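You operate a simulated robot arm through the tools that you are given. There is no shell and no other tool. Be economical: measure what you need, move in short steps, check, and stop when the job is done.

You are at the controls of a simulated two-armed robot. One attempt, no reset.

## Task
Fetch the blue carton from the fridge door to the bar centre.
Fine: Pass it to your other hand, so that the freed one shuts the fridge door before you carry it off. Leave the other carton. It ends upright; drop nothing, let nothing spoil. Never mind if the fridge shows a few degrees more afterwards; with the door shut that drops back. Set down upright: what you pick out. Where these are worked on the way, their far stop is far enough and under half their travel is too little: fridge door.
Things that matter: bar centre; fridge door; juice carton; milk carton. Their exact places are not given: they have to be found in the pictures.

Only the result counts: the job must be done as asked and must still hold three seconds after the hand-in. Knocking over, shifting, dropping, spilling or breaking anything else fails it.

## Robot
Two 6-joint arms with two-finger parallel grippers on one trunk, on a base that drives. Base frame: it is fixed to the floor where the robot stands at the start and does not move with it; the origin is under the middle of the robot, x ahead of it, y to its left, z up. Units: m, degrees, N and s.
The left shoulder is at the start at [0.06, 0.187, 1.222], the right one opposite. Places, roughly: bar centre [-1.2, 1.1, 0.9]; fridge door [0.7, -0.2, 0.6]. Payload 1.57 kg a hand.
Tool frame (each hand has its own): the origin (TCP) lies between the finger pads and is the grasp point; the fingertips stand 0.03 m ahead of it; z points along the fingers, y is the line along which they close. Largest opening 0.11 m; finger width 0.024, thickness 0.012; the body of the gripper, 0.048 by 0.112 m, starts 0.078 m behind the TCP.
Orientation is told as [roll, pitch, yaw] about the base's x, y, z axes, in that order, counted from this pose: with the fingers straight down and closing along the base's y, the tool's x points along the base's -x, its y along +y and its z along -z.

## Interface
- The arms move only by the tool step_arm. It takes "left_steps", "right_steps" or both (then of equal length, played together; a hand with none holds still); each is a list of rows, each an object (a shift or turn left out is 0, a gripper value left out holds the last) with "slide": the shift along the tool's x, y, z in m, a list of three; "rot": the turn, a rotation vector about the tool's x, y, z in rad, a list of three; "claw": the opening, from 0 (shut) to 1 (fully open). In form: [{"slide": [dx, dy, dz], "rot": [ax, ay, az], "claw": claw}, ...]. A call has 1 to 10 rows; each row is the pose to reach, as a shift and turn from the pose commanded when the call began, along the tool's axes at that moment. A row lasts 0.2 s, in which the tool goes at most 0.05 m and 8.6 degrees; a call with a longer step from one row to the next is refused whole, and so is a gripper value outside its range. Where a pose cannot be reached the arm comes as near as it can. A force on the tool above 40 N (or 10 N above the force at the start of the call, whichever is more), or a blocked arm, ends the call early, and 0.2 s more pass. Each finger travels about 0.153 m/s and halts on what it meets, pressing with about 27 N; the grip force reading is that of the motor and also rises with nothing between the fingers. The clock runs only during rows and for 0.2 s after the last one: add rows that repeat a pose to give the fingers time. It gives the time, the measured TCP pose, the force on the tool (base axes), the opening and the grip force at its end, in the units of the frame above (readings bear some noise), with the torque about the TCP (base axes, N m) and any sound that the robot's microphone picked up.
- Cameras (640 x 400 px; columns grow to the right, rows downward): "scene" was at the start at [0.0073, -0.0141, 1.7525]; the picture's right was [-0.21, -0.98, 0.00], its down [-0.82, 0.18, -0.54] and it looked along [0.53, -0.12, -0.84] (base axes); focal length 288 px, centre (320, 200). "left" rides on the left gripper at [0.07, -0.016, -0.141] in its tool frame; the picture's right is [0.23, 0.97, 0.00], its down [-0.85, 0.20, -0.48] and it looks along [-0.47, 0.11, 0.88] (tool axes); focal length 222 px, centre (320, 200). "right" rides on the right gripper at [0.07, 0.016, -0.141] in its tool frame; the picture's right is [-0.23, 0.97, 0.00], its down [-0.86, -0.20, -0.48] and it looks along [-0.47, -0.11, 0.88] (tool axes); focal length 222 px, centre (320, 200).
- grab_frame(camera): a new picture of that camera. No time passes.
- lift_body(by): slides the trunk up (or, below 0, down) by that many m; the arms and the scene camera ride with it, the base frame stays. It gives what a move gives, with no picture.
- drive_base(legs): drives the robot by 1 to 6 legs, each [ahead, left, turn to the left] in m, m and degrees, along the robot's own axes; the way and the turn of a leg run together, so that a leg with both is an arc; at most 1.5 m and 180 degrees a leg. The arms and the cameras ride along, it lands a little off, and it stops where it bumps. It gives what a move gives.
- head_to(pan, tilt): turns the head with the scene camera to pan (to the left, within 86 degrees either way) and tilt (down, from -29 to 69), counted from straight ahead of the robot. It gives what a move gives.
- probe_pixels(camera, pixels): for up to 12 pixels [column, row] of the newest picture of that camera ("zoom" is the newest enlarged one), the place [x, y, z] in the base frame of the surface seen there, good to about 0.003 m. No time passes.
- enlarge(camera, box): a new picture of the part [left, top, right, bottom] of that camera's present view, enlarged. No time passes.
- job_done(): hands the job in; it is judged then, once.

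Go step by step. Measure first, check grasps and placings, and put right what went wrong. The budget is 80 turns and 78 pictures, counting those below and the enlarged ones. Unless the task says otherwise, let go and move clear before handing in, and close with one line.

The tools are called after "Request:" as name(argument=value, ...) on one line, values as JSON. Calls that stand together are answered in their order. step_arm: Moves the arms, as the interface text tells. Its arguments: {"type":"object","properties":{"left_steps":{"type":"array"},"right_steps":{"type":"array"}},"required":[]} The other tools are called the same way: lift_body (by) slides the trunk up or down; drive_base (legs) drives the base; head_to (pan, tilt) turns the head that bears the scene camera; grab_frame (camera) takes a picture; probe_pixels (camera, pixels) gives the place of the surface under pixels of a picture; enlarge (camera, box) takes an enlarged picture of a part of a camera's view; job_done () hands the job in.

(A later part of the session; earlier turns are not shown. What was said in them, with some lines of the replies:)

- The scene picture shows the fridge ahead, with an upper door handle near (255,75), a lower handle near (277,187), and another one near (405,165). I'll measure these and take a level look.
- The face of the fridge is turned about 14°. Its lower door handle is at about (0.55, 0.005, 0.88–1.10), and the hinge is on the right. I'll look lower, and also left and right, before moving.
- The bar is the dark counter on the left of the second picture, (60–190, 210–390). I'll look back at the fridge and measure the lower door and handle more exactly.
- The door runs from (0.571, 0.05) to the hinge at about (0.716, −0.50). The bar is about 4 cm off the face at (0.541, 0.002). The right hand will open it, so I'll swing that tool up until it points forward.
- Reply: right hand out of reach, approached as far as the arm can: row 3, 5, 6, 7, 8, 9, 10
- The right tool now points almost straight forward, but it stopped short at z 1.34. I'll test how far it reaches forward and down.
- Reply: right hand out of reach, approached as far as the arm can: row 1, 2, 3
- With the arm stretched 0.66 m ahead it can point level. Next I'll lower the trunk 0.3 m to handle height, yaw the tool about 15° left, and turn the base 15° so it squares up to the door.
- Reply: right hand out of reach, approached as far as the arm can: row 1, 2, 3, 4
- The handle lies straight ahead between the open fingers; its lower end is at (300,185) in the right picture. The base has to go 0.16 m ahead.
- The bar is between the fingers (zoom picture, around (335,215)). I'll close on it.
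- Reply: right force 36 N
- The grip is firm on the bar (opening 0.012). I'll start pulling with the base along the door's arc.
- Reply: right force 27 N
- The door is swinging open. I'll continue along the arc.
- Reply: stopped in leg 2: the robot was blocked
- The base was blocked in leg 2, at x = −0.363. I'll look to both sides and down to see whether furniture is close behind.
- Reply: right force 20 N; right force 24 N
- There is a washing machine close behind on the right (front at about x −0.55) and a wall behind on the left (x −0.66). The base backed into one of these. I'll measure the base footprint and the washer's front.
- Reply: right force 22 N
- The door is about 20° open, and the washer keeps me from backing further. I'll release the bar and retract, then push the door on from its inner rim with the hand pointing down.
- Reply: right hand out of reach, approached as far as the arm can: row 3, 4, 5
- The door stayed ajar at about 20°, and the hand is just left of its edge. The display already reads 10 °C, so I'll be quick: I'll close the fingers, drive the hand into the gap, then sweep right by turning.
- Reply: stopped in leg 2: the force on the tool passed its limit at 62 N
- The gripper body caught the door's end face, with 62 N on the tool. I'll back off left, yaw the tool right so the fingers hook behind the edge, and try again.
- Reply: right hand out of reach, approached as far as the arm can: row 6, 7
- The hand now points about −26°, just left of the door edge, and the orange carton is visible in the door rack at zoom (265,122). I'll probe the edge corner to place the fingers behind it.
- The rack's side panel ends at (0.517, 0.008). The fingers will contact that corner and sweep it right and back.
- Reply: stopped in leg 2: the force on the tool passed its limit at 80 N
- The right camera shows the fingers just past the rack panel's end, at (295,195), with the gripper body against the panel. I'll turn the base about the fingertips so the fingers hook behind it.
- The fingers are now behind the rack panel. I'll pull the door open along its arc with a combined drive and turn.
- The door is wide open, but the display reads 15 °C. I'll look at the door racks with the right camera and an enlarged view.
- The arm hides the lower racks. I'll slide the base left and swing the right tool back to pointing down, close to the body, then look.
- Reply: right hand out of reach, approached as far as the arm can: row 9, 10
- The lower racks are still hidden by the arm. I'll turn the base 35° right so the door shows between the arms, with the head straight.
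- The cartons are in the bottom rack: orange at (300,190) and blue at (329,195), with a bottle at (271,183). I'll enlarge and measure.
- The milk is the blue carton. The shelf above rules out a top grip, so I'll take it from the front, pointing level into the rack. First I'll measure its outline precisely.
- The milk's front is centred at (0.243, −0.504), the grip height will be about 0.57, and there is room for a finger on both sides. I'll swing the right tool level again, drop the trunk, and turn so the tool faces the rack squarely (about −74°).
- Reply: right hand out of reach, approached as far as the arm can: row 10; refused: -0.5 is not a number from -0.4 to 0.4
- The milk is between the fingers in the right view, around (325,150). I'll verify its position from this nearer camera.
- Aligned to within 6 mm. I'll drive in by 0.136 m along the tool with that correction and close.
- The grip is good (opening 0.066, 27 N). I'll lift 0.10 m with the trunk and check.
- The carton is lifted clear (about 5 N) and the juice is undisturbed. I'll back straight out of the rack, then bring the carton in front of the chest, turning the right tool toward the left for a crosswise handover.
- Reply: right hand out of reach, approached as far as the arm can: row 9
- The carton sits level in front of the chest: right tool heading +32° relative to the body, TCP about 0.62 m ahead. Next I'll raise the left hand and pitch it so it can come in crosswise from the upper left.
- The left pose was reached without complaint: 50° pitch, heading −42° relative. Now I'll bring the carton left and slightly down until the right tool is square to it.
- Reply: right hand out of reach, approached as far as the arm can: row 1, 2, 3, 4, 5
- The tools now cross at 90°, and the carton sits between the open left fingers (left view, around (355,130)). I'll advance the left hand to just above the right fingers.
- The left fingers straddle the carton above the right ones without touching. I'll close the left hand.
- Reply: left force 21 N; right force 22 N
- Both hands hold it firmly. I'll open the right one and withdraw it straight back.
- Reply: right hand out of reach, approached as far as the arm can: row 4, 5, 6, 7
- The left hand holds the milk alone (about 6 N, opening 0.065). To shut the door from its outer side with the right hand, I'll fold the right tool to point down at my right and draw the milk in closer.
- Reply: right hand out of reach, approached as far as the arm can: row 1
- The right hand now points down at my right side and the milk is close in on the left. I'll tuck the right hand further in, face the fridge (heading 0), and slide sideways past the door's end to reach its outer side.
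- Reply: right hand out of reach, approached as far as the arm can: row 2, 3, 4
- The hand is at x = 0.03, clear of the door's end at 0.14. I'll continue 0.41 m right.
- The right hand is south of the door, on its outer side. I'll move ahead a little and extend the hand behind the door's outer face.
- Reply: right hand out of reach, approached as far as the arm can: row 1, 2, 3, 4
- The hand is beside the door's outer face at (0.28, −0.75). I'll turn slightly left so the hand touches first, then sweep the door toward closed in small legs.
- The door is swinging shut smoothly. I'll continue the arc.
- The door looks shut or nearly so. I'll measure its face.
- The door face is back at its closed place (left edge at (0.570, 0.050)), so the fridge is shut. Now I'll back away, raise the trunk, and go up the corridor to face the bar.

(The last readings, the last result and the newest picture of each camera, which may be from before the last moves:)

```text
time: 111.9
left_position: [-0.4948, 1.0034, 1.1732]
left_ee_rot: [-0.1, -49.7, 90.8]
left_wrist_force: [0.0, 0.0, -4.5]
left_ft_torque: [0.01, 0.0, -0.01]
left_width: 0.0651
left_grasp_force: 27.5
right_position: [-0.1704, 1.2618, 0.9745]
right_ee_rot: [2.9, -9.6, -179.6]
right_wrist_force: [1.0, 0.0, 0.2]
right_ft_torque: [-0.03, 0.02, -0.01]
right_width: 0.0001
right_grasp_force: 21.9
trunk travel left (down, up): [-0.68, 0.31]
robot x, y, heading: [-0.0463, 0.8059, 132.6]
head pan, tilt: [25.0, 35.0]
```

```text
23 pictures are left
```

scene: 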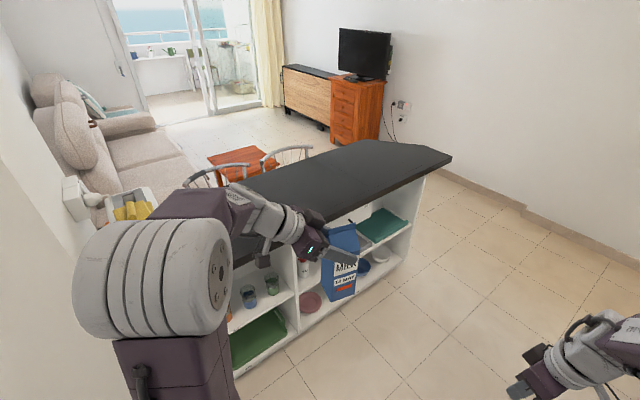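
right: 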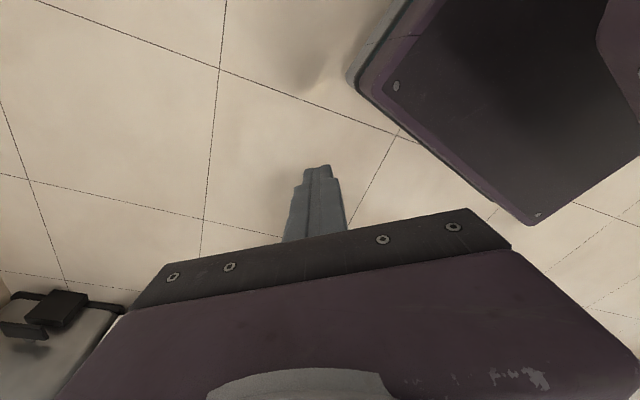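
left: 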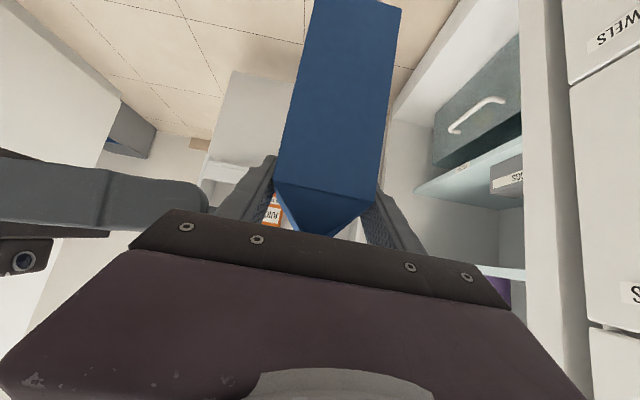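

I can see the bar, black-topped, from about (235,250) to (450,155). I'll measure its outline and the milk.

Request:
probe_pixels(camera="scene", pixels=[[448, 160], [372, 143], [400, 188], [345, 215], [250, 185], [310, 163], [330, 190], [235, 262], [345, 290], [335, 295], [340, 228], [165, 205]])

Request:
enlarge(camera="scene", box=[220, 120, 460, 320])

```text
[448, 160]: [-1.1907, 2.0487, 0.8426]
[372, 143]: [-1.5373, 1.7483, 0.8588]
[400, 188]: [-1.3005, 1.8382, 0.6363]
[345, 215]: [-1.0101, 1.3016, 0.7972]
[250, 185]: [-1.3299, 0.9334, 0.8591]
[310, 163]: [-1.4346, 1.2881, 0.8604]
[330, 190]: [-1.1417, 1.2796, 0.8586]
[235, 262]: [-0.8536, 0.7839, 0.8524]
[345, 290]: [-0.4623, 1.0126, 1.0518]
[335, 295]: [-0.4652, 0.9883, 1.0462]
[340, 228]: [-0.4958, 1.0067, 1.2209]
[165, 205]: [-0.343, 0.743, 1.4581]
```

```text
2.00 times, centred on (340, 220) of scene
```

zoom: 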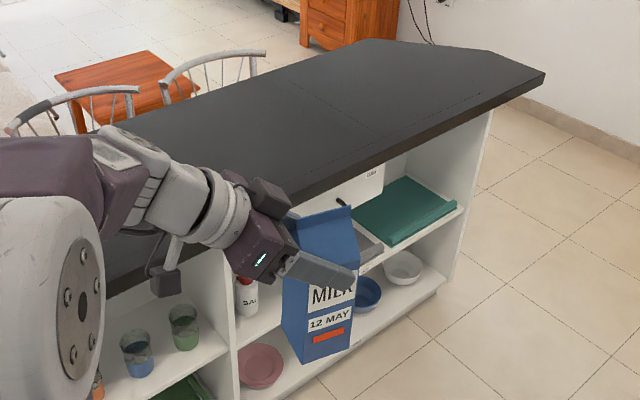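

The bar top is at z = 0.859, about 0.43 m deep, and turned 15°; its centre is near (−1.16, 1.11). I'll raise the idle right hand clear, then drive to face the bar squarely (heading 195°) with the milk above it.

Request:
step_arm(right_steps=[{"slide": [0, 0, -0.045]}, {"slide": [0, 0, -0.09]}, {"slide": [0, 0, -0.135]}, {"slide": [0, 0, -0.18]}, {"slide": [0, 0, -0.22]}])

Request:
drive_base(legs=[[0.784, -0.173, 0], [0, 0, 62.4]])

Request:
head_to(pan=25, tilt=45)

Request:
grab_frame(camera="scene")

```text
time: 113.1
left_position: [-0.4949, 1.0039, 1.1726]
left_ee_rot: [-0.1, -49.7, 90.8]
left_wrist_force: [0.6, 0.7, -5.2]
left_ft_torque: [0.01, 0.0, -0.01]
left_width: 0.0646
left_grasp_force: 27.1
right_position: [-0.1371, 1.2454, 1.0799]
right_ee_rot: [3.3, -13.0, -179.8]
right_wrist_force: [0.2, 0.2, -0.2]
right_ft_torque: [-0.01, -0.02, 0.0]
right_width: 0.0
right_grasp_force: 21.5
right hand out of reach, approached as far as the arm can: row 1, 2, 3, 4, 5
trunk travel left (down, up): [-0.68, 0.31]
robot x, y, heading: [-0.048, 0.8041, 132.8]
head pan, tilt: [25.0, 35.0]
```

```text
time: 120.2
left_position: [-0.8387, 1.1949, 1.1732]
left_ee_rot: [-0.1, -49.7, 153.1]
left_wrist_force: [-0.3, -0.2, -5.4]
left_ft_torque: [-0.04, -0.02, 0.02]
left_width: 0.0651
left_grasp_force: 27.4
right_position: [-0.8861, 1.6255, 1.0788]
right_ee_rot: [3.3, -13.1, -117.4]
right_wrist_force: [0.5, -0.7, -0.1]
right_ft_torque: [-0.03, 0.0, 0.03]
right_width: 0.0002
right_grasp_force: 21.3
trunk travel left (down, up): [-0.68, 0.31]
robot x, y, heading: [-0.4525, 1.5031, -165.0]
head pan, tilt: [25.0, 35.0]
```

```text
time: 120.9
left_position: [-0.8395, 1.1951, 1.1732]
left_ee_rot: [-0.2, -49.7, 153.2]
left_wrist_force: [-0.4, -0.7, -5.4]
left_ft_torque: [0.01, -0.04, -0.03]
left_width: 0.0649
left_grasp_force: 27.0
right_position: [-0.886, 1.6258, 1.0781]
right_ee_rot: [3.3, -13.1, -117.5]
right_wrist_force: [-0.5, 1.1, -0.9]
right_ft_torque: [0.01, 0.01, 0.0]
right_width: 0.0001
right_grasp_force: 21.5
trunk travel left (down, up): [-0.68, 0.31]
robot x, y, heading: [-0.455, 1.5004, -164.8]
head pan, tilt: [25.0, 45.0]
```

```text
21 pictures are left
```

scene: 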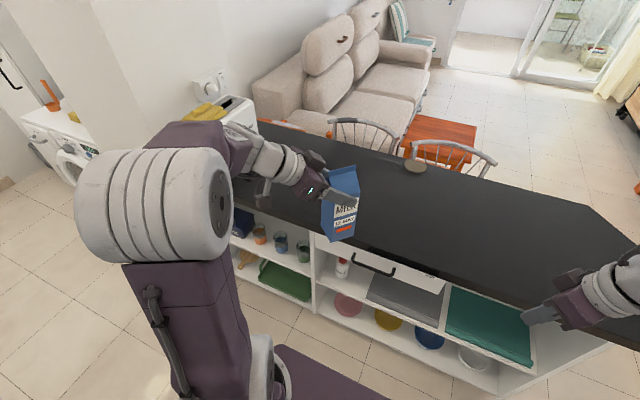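

A round tan mat lies on the bar at (414,165), which may mark the centre. I'll enlarge and measure it together with the bar's corners.

Request:
enlarge(camera="scene", box=[200, 80, 520, 280])

Request:
probe_pixels(camera="scene", pixels=[[414, 165], [404, 166], [425, 166], [414, 171], [590, 208], [636, 240], [262, 125], [480, 185], [445, 280], [370, 255], [240, 185], [340, 238]])

```text
2.00 times, centred on (360, 180) of scene
```

zoom: 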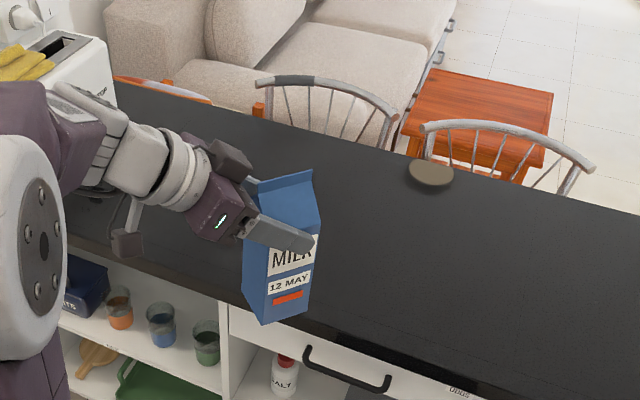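

```text
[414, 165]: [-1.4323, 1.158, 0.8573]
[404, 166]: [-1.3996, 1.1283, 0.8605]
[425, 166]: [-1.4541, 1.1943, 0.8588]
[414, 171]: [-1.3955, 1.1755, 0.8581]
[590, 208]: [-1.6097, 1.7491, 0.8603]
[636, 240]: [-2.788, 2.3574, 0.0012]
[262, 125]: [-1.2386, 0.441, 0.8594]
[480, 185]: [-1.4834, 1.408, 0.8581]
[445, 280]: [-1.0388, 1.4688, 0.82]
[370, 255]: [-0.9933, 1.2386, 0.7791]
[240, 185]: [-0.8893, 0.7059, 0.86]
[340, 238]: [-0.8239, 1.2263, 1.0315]
```

The bar's edges give a centre of about (−1.19, 1.11), which matches the hint. I'll drive 0.30 m ahead, extend the left hand the rest, and look.

Request:
drive_base(legs=[[0.3, 0, 0]])

Request:
step_arm(left_steps=[{"slide": [-0.0145, 0.0204, 0.0174]}, {"slide": [-0.029, 0.0408, 0.0347]}, {"slide": [-0.029, 0.0408, 0.0347]}])

Request:
grab_frame(camera="scene")

Request:
grab_frame(camera="left")

```text
time: 123.0
left_position: [-1.1245, 1.1165, 1.1722]
left_ee_rot: [-0.1, -49.8, 153.2]
left_wrist_force: [-0.7, 0.4, -5.1]
left_ft_torque: [-0.03, -0.07, 0.0]
left_width: 0.0648
left_grasp_force: 27.1
right_position: [-1.1739, 1.5463, 1.0798]
right_ee_rot: [3.3, -13.0, -117.4]
right_wrist_force: [-0.1, 0.5, -0.3]
right_ft_torque: [0.01, 0.01, -0.03]
right_width: 0.0002
right_grasp_force: 21.5
trunk travel left (down, up): [-0.68, 0.31]
robot x, y, heading: [-0.7451, 1.424, -164.6]
head pan, tilt: [25.0, 45.0]
```

```text
time: 123.8
left_position: [-1.184, 1.1027, 1.1724]
left_ee_rot: [-0.1, -49.8, 153.3]
left_wrist_force: [0.3, 0.3, -4.8]
left_ft_torque: [-0.01, -0.04, 0.04]
left_width: 0.0648
left_grasp_force: 27.0
right_position: [-1.174, 1.5473, 1.0793]
right_ee_rot: [3.2, -13.0, -117.3]
right_wrist_force: [0.9, 0.5, 0.6]
right_ft_torque: [0.02, 0.03, 0.01]
right_width: 0.0001
right_grasp_force: 21.2
trunk travel left (down, up): [-0.68, 0.31]
robot x, y, heading: [-0.7402, 1.4196, -164.8]
head pan, tilt: [25.0, 45.0]
```

```text
19 pictures are left
```

scene: 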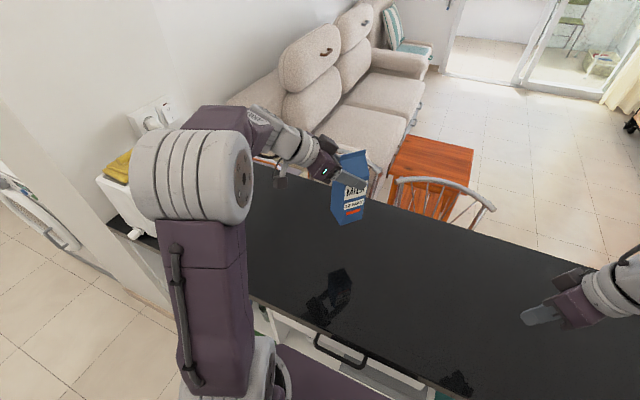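

```text
18 pictures are left
```

left: 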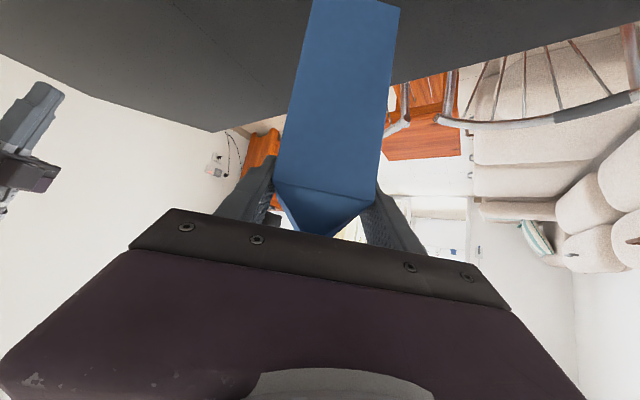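

Now I'll check the near end of the bar and how upright the milk is.

Request:
probe_pixels(camera="scene", pixels=[[112, 222], [130, 235], [250, 170], [530, 265], [340, 185], [365, 185], [345, 220], [362, 213], [360, 200], [338, 210], [430, 215]])

Request:
enlarge(camera="scene", box=[280, 130, 420, 240])

```text
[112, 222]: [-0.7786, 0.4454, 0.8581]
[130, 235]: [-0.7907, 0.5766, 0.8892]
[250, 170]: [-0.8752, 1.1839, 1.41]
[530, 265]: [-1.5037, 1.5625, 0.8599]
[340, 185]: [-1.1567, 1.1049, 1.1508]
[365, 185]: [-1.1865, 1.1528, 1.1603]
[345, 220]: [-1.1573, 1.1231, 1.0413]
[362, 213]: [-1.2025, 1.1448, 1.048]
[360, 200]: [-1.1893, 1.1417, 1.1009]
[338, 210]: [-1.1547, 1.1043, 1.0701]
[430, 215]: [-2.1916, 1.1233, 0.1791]
```

```text
3.64 times, centred on (350, 185) of scene
```

zoom: 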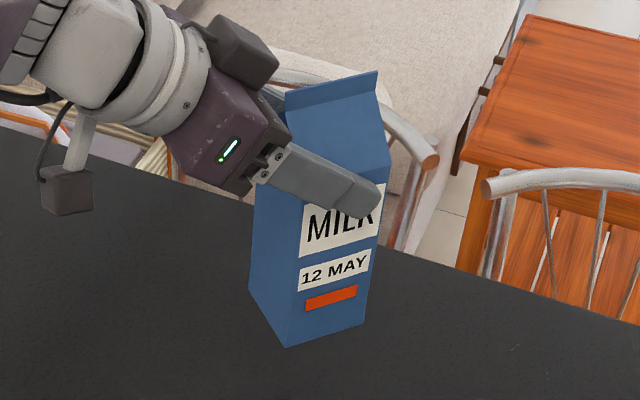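

Request:
probe_pixels(camera="zoom", pixels=[[298, 250], [292, 340], [370, 240], [365, 318], [260, 200], [255, 285], [330, 310], [335, 215], [287, 345]])

```text
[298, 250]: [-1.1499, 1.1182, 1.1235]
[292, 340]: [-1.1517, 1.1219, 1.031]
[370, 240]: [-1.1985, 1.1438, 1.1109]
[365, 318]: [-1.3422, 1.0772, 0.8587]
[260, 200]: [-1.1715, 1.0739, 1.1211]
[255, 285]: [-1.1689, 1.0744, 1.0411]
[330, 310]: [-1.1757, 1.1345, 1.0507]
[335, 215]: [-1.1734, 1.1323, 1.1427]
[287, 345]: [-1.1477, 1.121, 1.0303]
```

The milk hangs upright (within 2°), centred at about (−1.18, 1.11), with its bottom at z ≈ 1.03, so it must go down about 0.168 m. I'll lower 0.14 m with the trunk, then finish with the arm.

Request:
lift_body(by=-0.14)

Request:
step_arm(left_steps=[{"slide": [0.006, 0, 0.005]}, {"slide": [0.0115, 0, 0.0096]}, {"slide": [0.0155, 0, 0.013]}, {"slide": [0.0185, 0, 0.0155]}])

Request:
enlarge(camera="scene", box=[280, 110, 420, 220])

```text
time: 125.4
left_position: [-1.1846, 1.1017, 1.0317]
left_ee_rot: [-0.1, -49.6, 153.3]
left_wrist_force: [-0.3, -0.2, -6.2]
left_ft_torque: [-0.03, -0.03, 0.0]
left_width: 0.0648
left_grasp_force: 26.9
right_position: [-1.1736, 1.5457, 0.9383]
right_ee_rot: [3.3, -13.0, -117.2]
right_wrist_force: [0.2, -0.9, -0.1]
right_ft_torque: [-0.03, -0.04, -0.04]
right_width: 0.0001
right_grasp_force: 21.3
trunk travel left (down, up): [-0.54, 0.45]
robot x, y, heading: [-0.7411, 1.4266, -164.8]
head pan, tilt: [25.0, 45.0]
```

```text
time: 126.4
left_position: [-1.1837, 1.1015, 1.0076]
left_ee_rot: [-0.2, -49.7, 153.3]
left_wrist_force: [0.3, -1.0, -5.4]
left_ft_torque: [0.01, -0.04, 0.0]
left_width: 0.065
left_grasp_force: 26.8
right_position: [-1.1745, 1.5459, 0.9384]
right_ee_rot: [3.3, -13.0, -117.3]
right_wrist_force: [-0.5, 0.7, -0.5]
right_ft_torque: [-0.03, 0.02, 0.01]
right_width: 0.0
right_grasp_force: 21.4
trunk travel left (down, up): [-0.54, 0.45]
robot x, y, heading: [-0.7427, 1.4272, -164.7]
head pan, tilt: [25.0, 45.0]
```

```text
3.64 times, centred on (350, 165) of scene
```

zoom: 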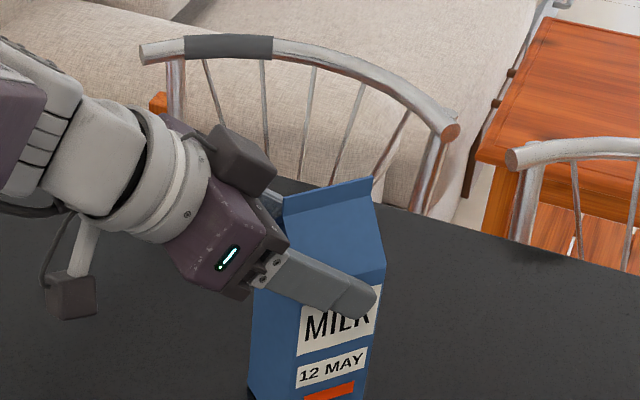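

Not yet in contact: the force is still about −5.4 N. I'll measure the bottom's height.

Request:
enlarge(camera="scene", box=[290, 150, 410, 245])

Request:
probe_pixels(camera="zoom", pixels=[[275, 300], [275, 310], [275, 320], [275, 330], [320, 290], [320, 300], [320, 310], [320, 320], [260, 310]])

```text
4.21 times, centred on (350, 198) of scene
```

zoom: 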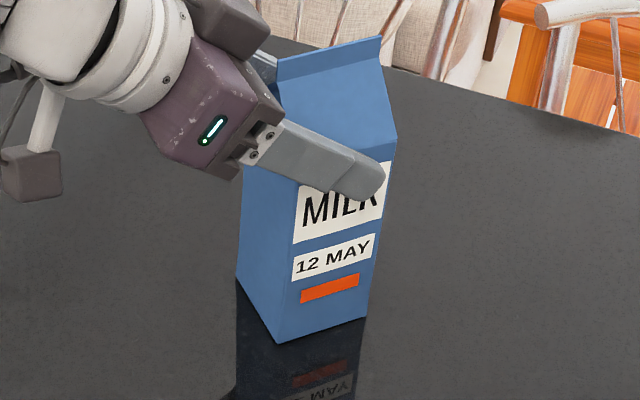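

```text
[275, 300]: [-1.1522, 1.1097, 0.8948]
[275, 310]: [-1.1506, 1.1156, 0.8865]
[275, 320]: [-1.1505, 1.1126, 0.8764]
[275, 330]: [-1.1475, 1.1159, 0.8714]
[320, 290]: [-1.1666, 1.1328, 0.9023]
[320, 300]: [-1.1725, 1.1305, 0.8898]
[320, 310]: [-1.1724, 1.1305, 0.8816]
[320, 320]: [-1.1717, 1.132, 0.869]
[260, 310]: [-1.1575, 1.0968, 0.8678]
```

The bottom is within a few millimetres of the top. I'll lower in 2–3 mm steps and watch the force.

Request:
step_arm(left_steps=[{"slide": [0.0016, 0, 0.0013]}, {"slide": [0.0031, 0, 0.0026]}, {"slide": [0.0031, 0, 0.0026]}])

```text
time: 127.2
left_position: [-1.1842, 1.101, 1.0079]
left_ee_rot: [0.2, -50.0, 153.2]
left_wrist_force: [-1.6, -2.8, 17.2]
left_ft_torque: [0.6, 0.67, 0.16]
left_width: 0.0648
left_grasp_force: 27.3
right_position: [-1.1734, 1.5483, 0.9414]
right_ee_rot: [3.2, -13.1, -117.3]
right_wrist_force: [-0.9, 0.6, -0.5]
right_ft_torque: [0.01, -0.01, 0.03]
right_width: 0.0
right_grasp_force: 21.8
trunk travel left (down, up): [-0.54, 0.45]
robot x, y, heading: [-0.7403, 1.426, -164.9]
head pan, tilt: [25.0, 45.0]
```

It's in contact (+17 N). I'll ease up about 2.5 mm, open, and withdraw along the tool.

Request:
step_arm(left_steps=[{"slide": [-0.0019, 0, -0.0016]}, {"slide": [-0.0019, 0, -0.0016], "claw": 0.65}, {"slide": [-0.0019, 0, -0.0016], "claw": 0.85}, {"slide": [-0.0019, 0, -0.0016], "claw": 1}, {"slide": [-0.0019, 0, -0.0016], "claw": 1}])

Request:
enlarge(camera="scene", box=[280, 120, 420, 240])

```text
time: 128.4
left_position: [-1.1845, 1.1015, 1.0071]
left_ee_rot: [-0.1, -49.7, 153.2]
left_wrist_force: [-1.4, 0.8, -0.2]
left_ft_torque: [0.0, 0.02, -0.01]
left_width: 0.1101
left_grasp_force: 0.0
right_position: [-1.1739, 1.5477, 0.9394]
right_ee_rot: [3.1, -13.1, -117.4]
right_wrist_force: [-0.9, -0.2, -0.5]
right_ft_torque: [-0.01, -0.03, 0.01]
right_width: 0.0002
right_grasp_force: 21.4
trunk travel left (down, up): [-0.54, 0.45]
robot x, y, heading: [-0.7437, 1.4243, -164.8]
head pan, tilt: [25.0, 45.0]
```

```text
3.33 times, centred on (350, 180) of scene
```

zoom: 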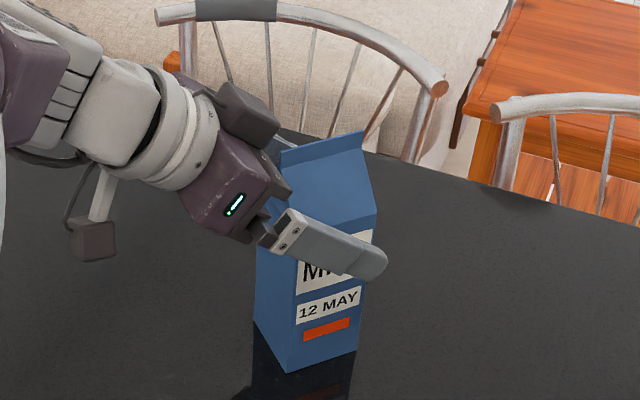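

The milk stands free between the opened fingers. I'll withdraw along the tool axis.

Request:
step_arm(left_steps=[{"slide": [0, 0, -0.03]}, {"slide": [0, 0, -0.06]}, {"slide": [0, 0, -0.09]}, {"slide": [0, 0, -0.12]}])

Request:
grab_frame(camera="scene")

```text
time: 129.4
left_position: [-1.1014, 1.0603, 1.0835]
left_ee_rot: [-0.1, -49.9, 153.2]
left_wrist_force: [0.0, 0.6, 0.3]
left_ft_torque: [0.0, 0.0, -0.02]
left_width: 0.1098
left_grasp_force: 0.1
right_position: [-1.1738, 1.5464, 0.9404]
right_ee_rot: [3.2, -13.0, -117.3]
right_wrist_force: [0.1, 0.5, 0.3]
right_ft_torque: [0.01, 0.01, 0.02]
right_width: 0.0
right_grasp_force: 21.5
trunk travel left (down, up): [-0.54, 0.45]
robot x, y, heading: [-0.7412, 1.4245, -164.7]
head pan, tilt: [25.0, 45.0]
```

```text
13 pictures are left
```

scene: 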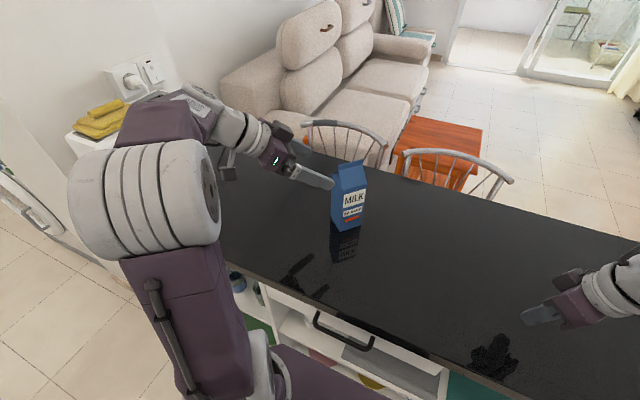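

The milk stands upright and clear of the hand. I'll back the robot away from the bar and take a last look, including at the tan spot seen earlier.

Request:
drive_base(legs=[[-0.3, 0, 0]])

Request:
head_to(pan=12, tilt=35)

Request:
grab_frame(camera="scene")

```text
time: 131.5
left_position: [-0.8127, 1.1386, 1.0836]
left_ee_rot: [0.1, -49.8, 153.2]
left_wrist_force: [-0.1, -0.2, -0.3]
left_ft_torque: [-0.01, -0.01, 0.03]
left_width: 0.11
left_grasp_force: 0.0
right_position: [-0.8855, 1.6246, 0.9403]
right_ee_rot: [3.2, -13.0, -117.3]
right_wrist_force: [1.1, -0.1, -0.4]
right_ft_torque: [0.01, 0.03, -0.04]
right_width: 0.0002
right_grasp_force: 21.5
trunk travel left (down, up): [-0.54, 0.45]
robot x, y, heading: [-0.4562, 1.4986, -164.7]
head pan, tilt: [25.0, 45.0]
```

```text
time: 132.2
left_position: [-0.8134, 1.1377, 1.0849]
left_ee_rot: [-0.2, -49.7, 153.2]
left_wrist_force: [-0.4, -0.3, -0.3]
left_ft_torque: [-0.01, -0.01, -0.03]
left_width: 0.11
left_grasp_force: 0.1
right_position: [-0.8853, 1.6251, 0.939]
right_ee_rot: [3.4, -13.0, -117.2]
right_wrist_force: [-0.2, 0.2, -0.1]
right_ft_torque: [0.0, 0.03, 0.04]
right_width: 0.0
right_grasp_force: 21.5
trunk travel left (down, up): [-0.54, 0.45]
robot x, y, heading: [-0.4519, 1.5001, -164.8]
head pan, tilt: [12.0, 35.0]
```

```text
12 pictures are left
```

scene: 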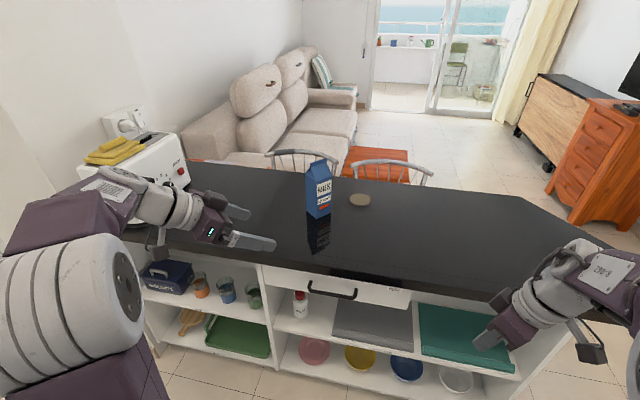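

The tan disc at (360,199) is a mat lying on the bar, close to the milk. I'll measure it and the bar outline to see whether it marks the centre.

Request:
enlarge(camera="scene", box=[180, 130, 540, 300])

Request:
probe_pixels(camera="scene", pixels=[[360, 200], [350, 200], [370, 200], [360, 194], [360, 205], [522, 199], [405, 186], [240, 165], [195, 162], [200, 250], [500, 290], [318, 214]])

```text
1.78 times, centred on (360, 215) of scene
```

zoom: 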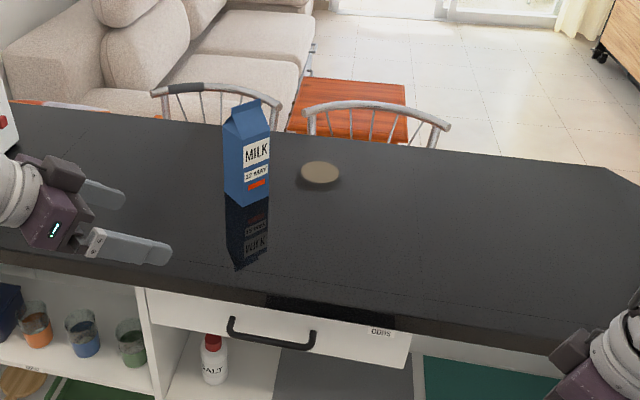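

```text
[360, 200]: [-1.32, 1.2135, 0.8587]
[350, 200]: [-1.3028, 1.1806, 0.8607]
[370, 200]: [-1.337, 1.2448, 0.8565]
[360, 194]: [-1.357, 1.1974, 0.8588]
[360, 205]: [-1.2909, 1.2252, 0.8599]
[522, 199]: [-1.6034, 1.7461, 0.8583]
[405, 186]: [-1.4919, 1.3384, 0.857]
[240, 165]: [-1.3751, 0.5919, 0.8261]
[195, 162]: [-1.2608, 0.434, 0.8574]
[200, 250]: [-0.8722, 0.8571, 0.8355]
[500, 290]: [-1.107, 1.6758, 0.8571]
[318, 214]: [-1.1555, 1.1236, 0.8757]
```

The tan spot has moved with the camera, from (−1.42, 1.16) to (−1.32, 1.21), so it is only a lamp reflection. The milk stands upright at about (−1.19, 1.11) on the bar centre, both hands are clear and the fridge door measured shut, so I'm handing in.

Request:
job_done()

```text
The job is handed in.
```

The blue milk carton is standing upright at the bar centre. I passed it from the right hand to the left, and the right hand then shut the fridge door. The orange juice carton was left where it was. The fridge display read 20 °C when the door closed, and I did not check it again afterwards.
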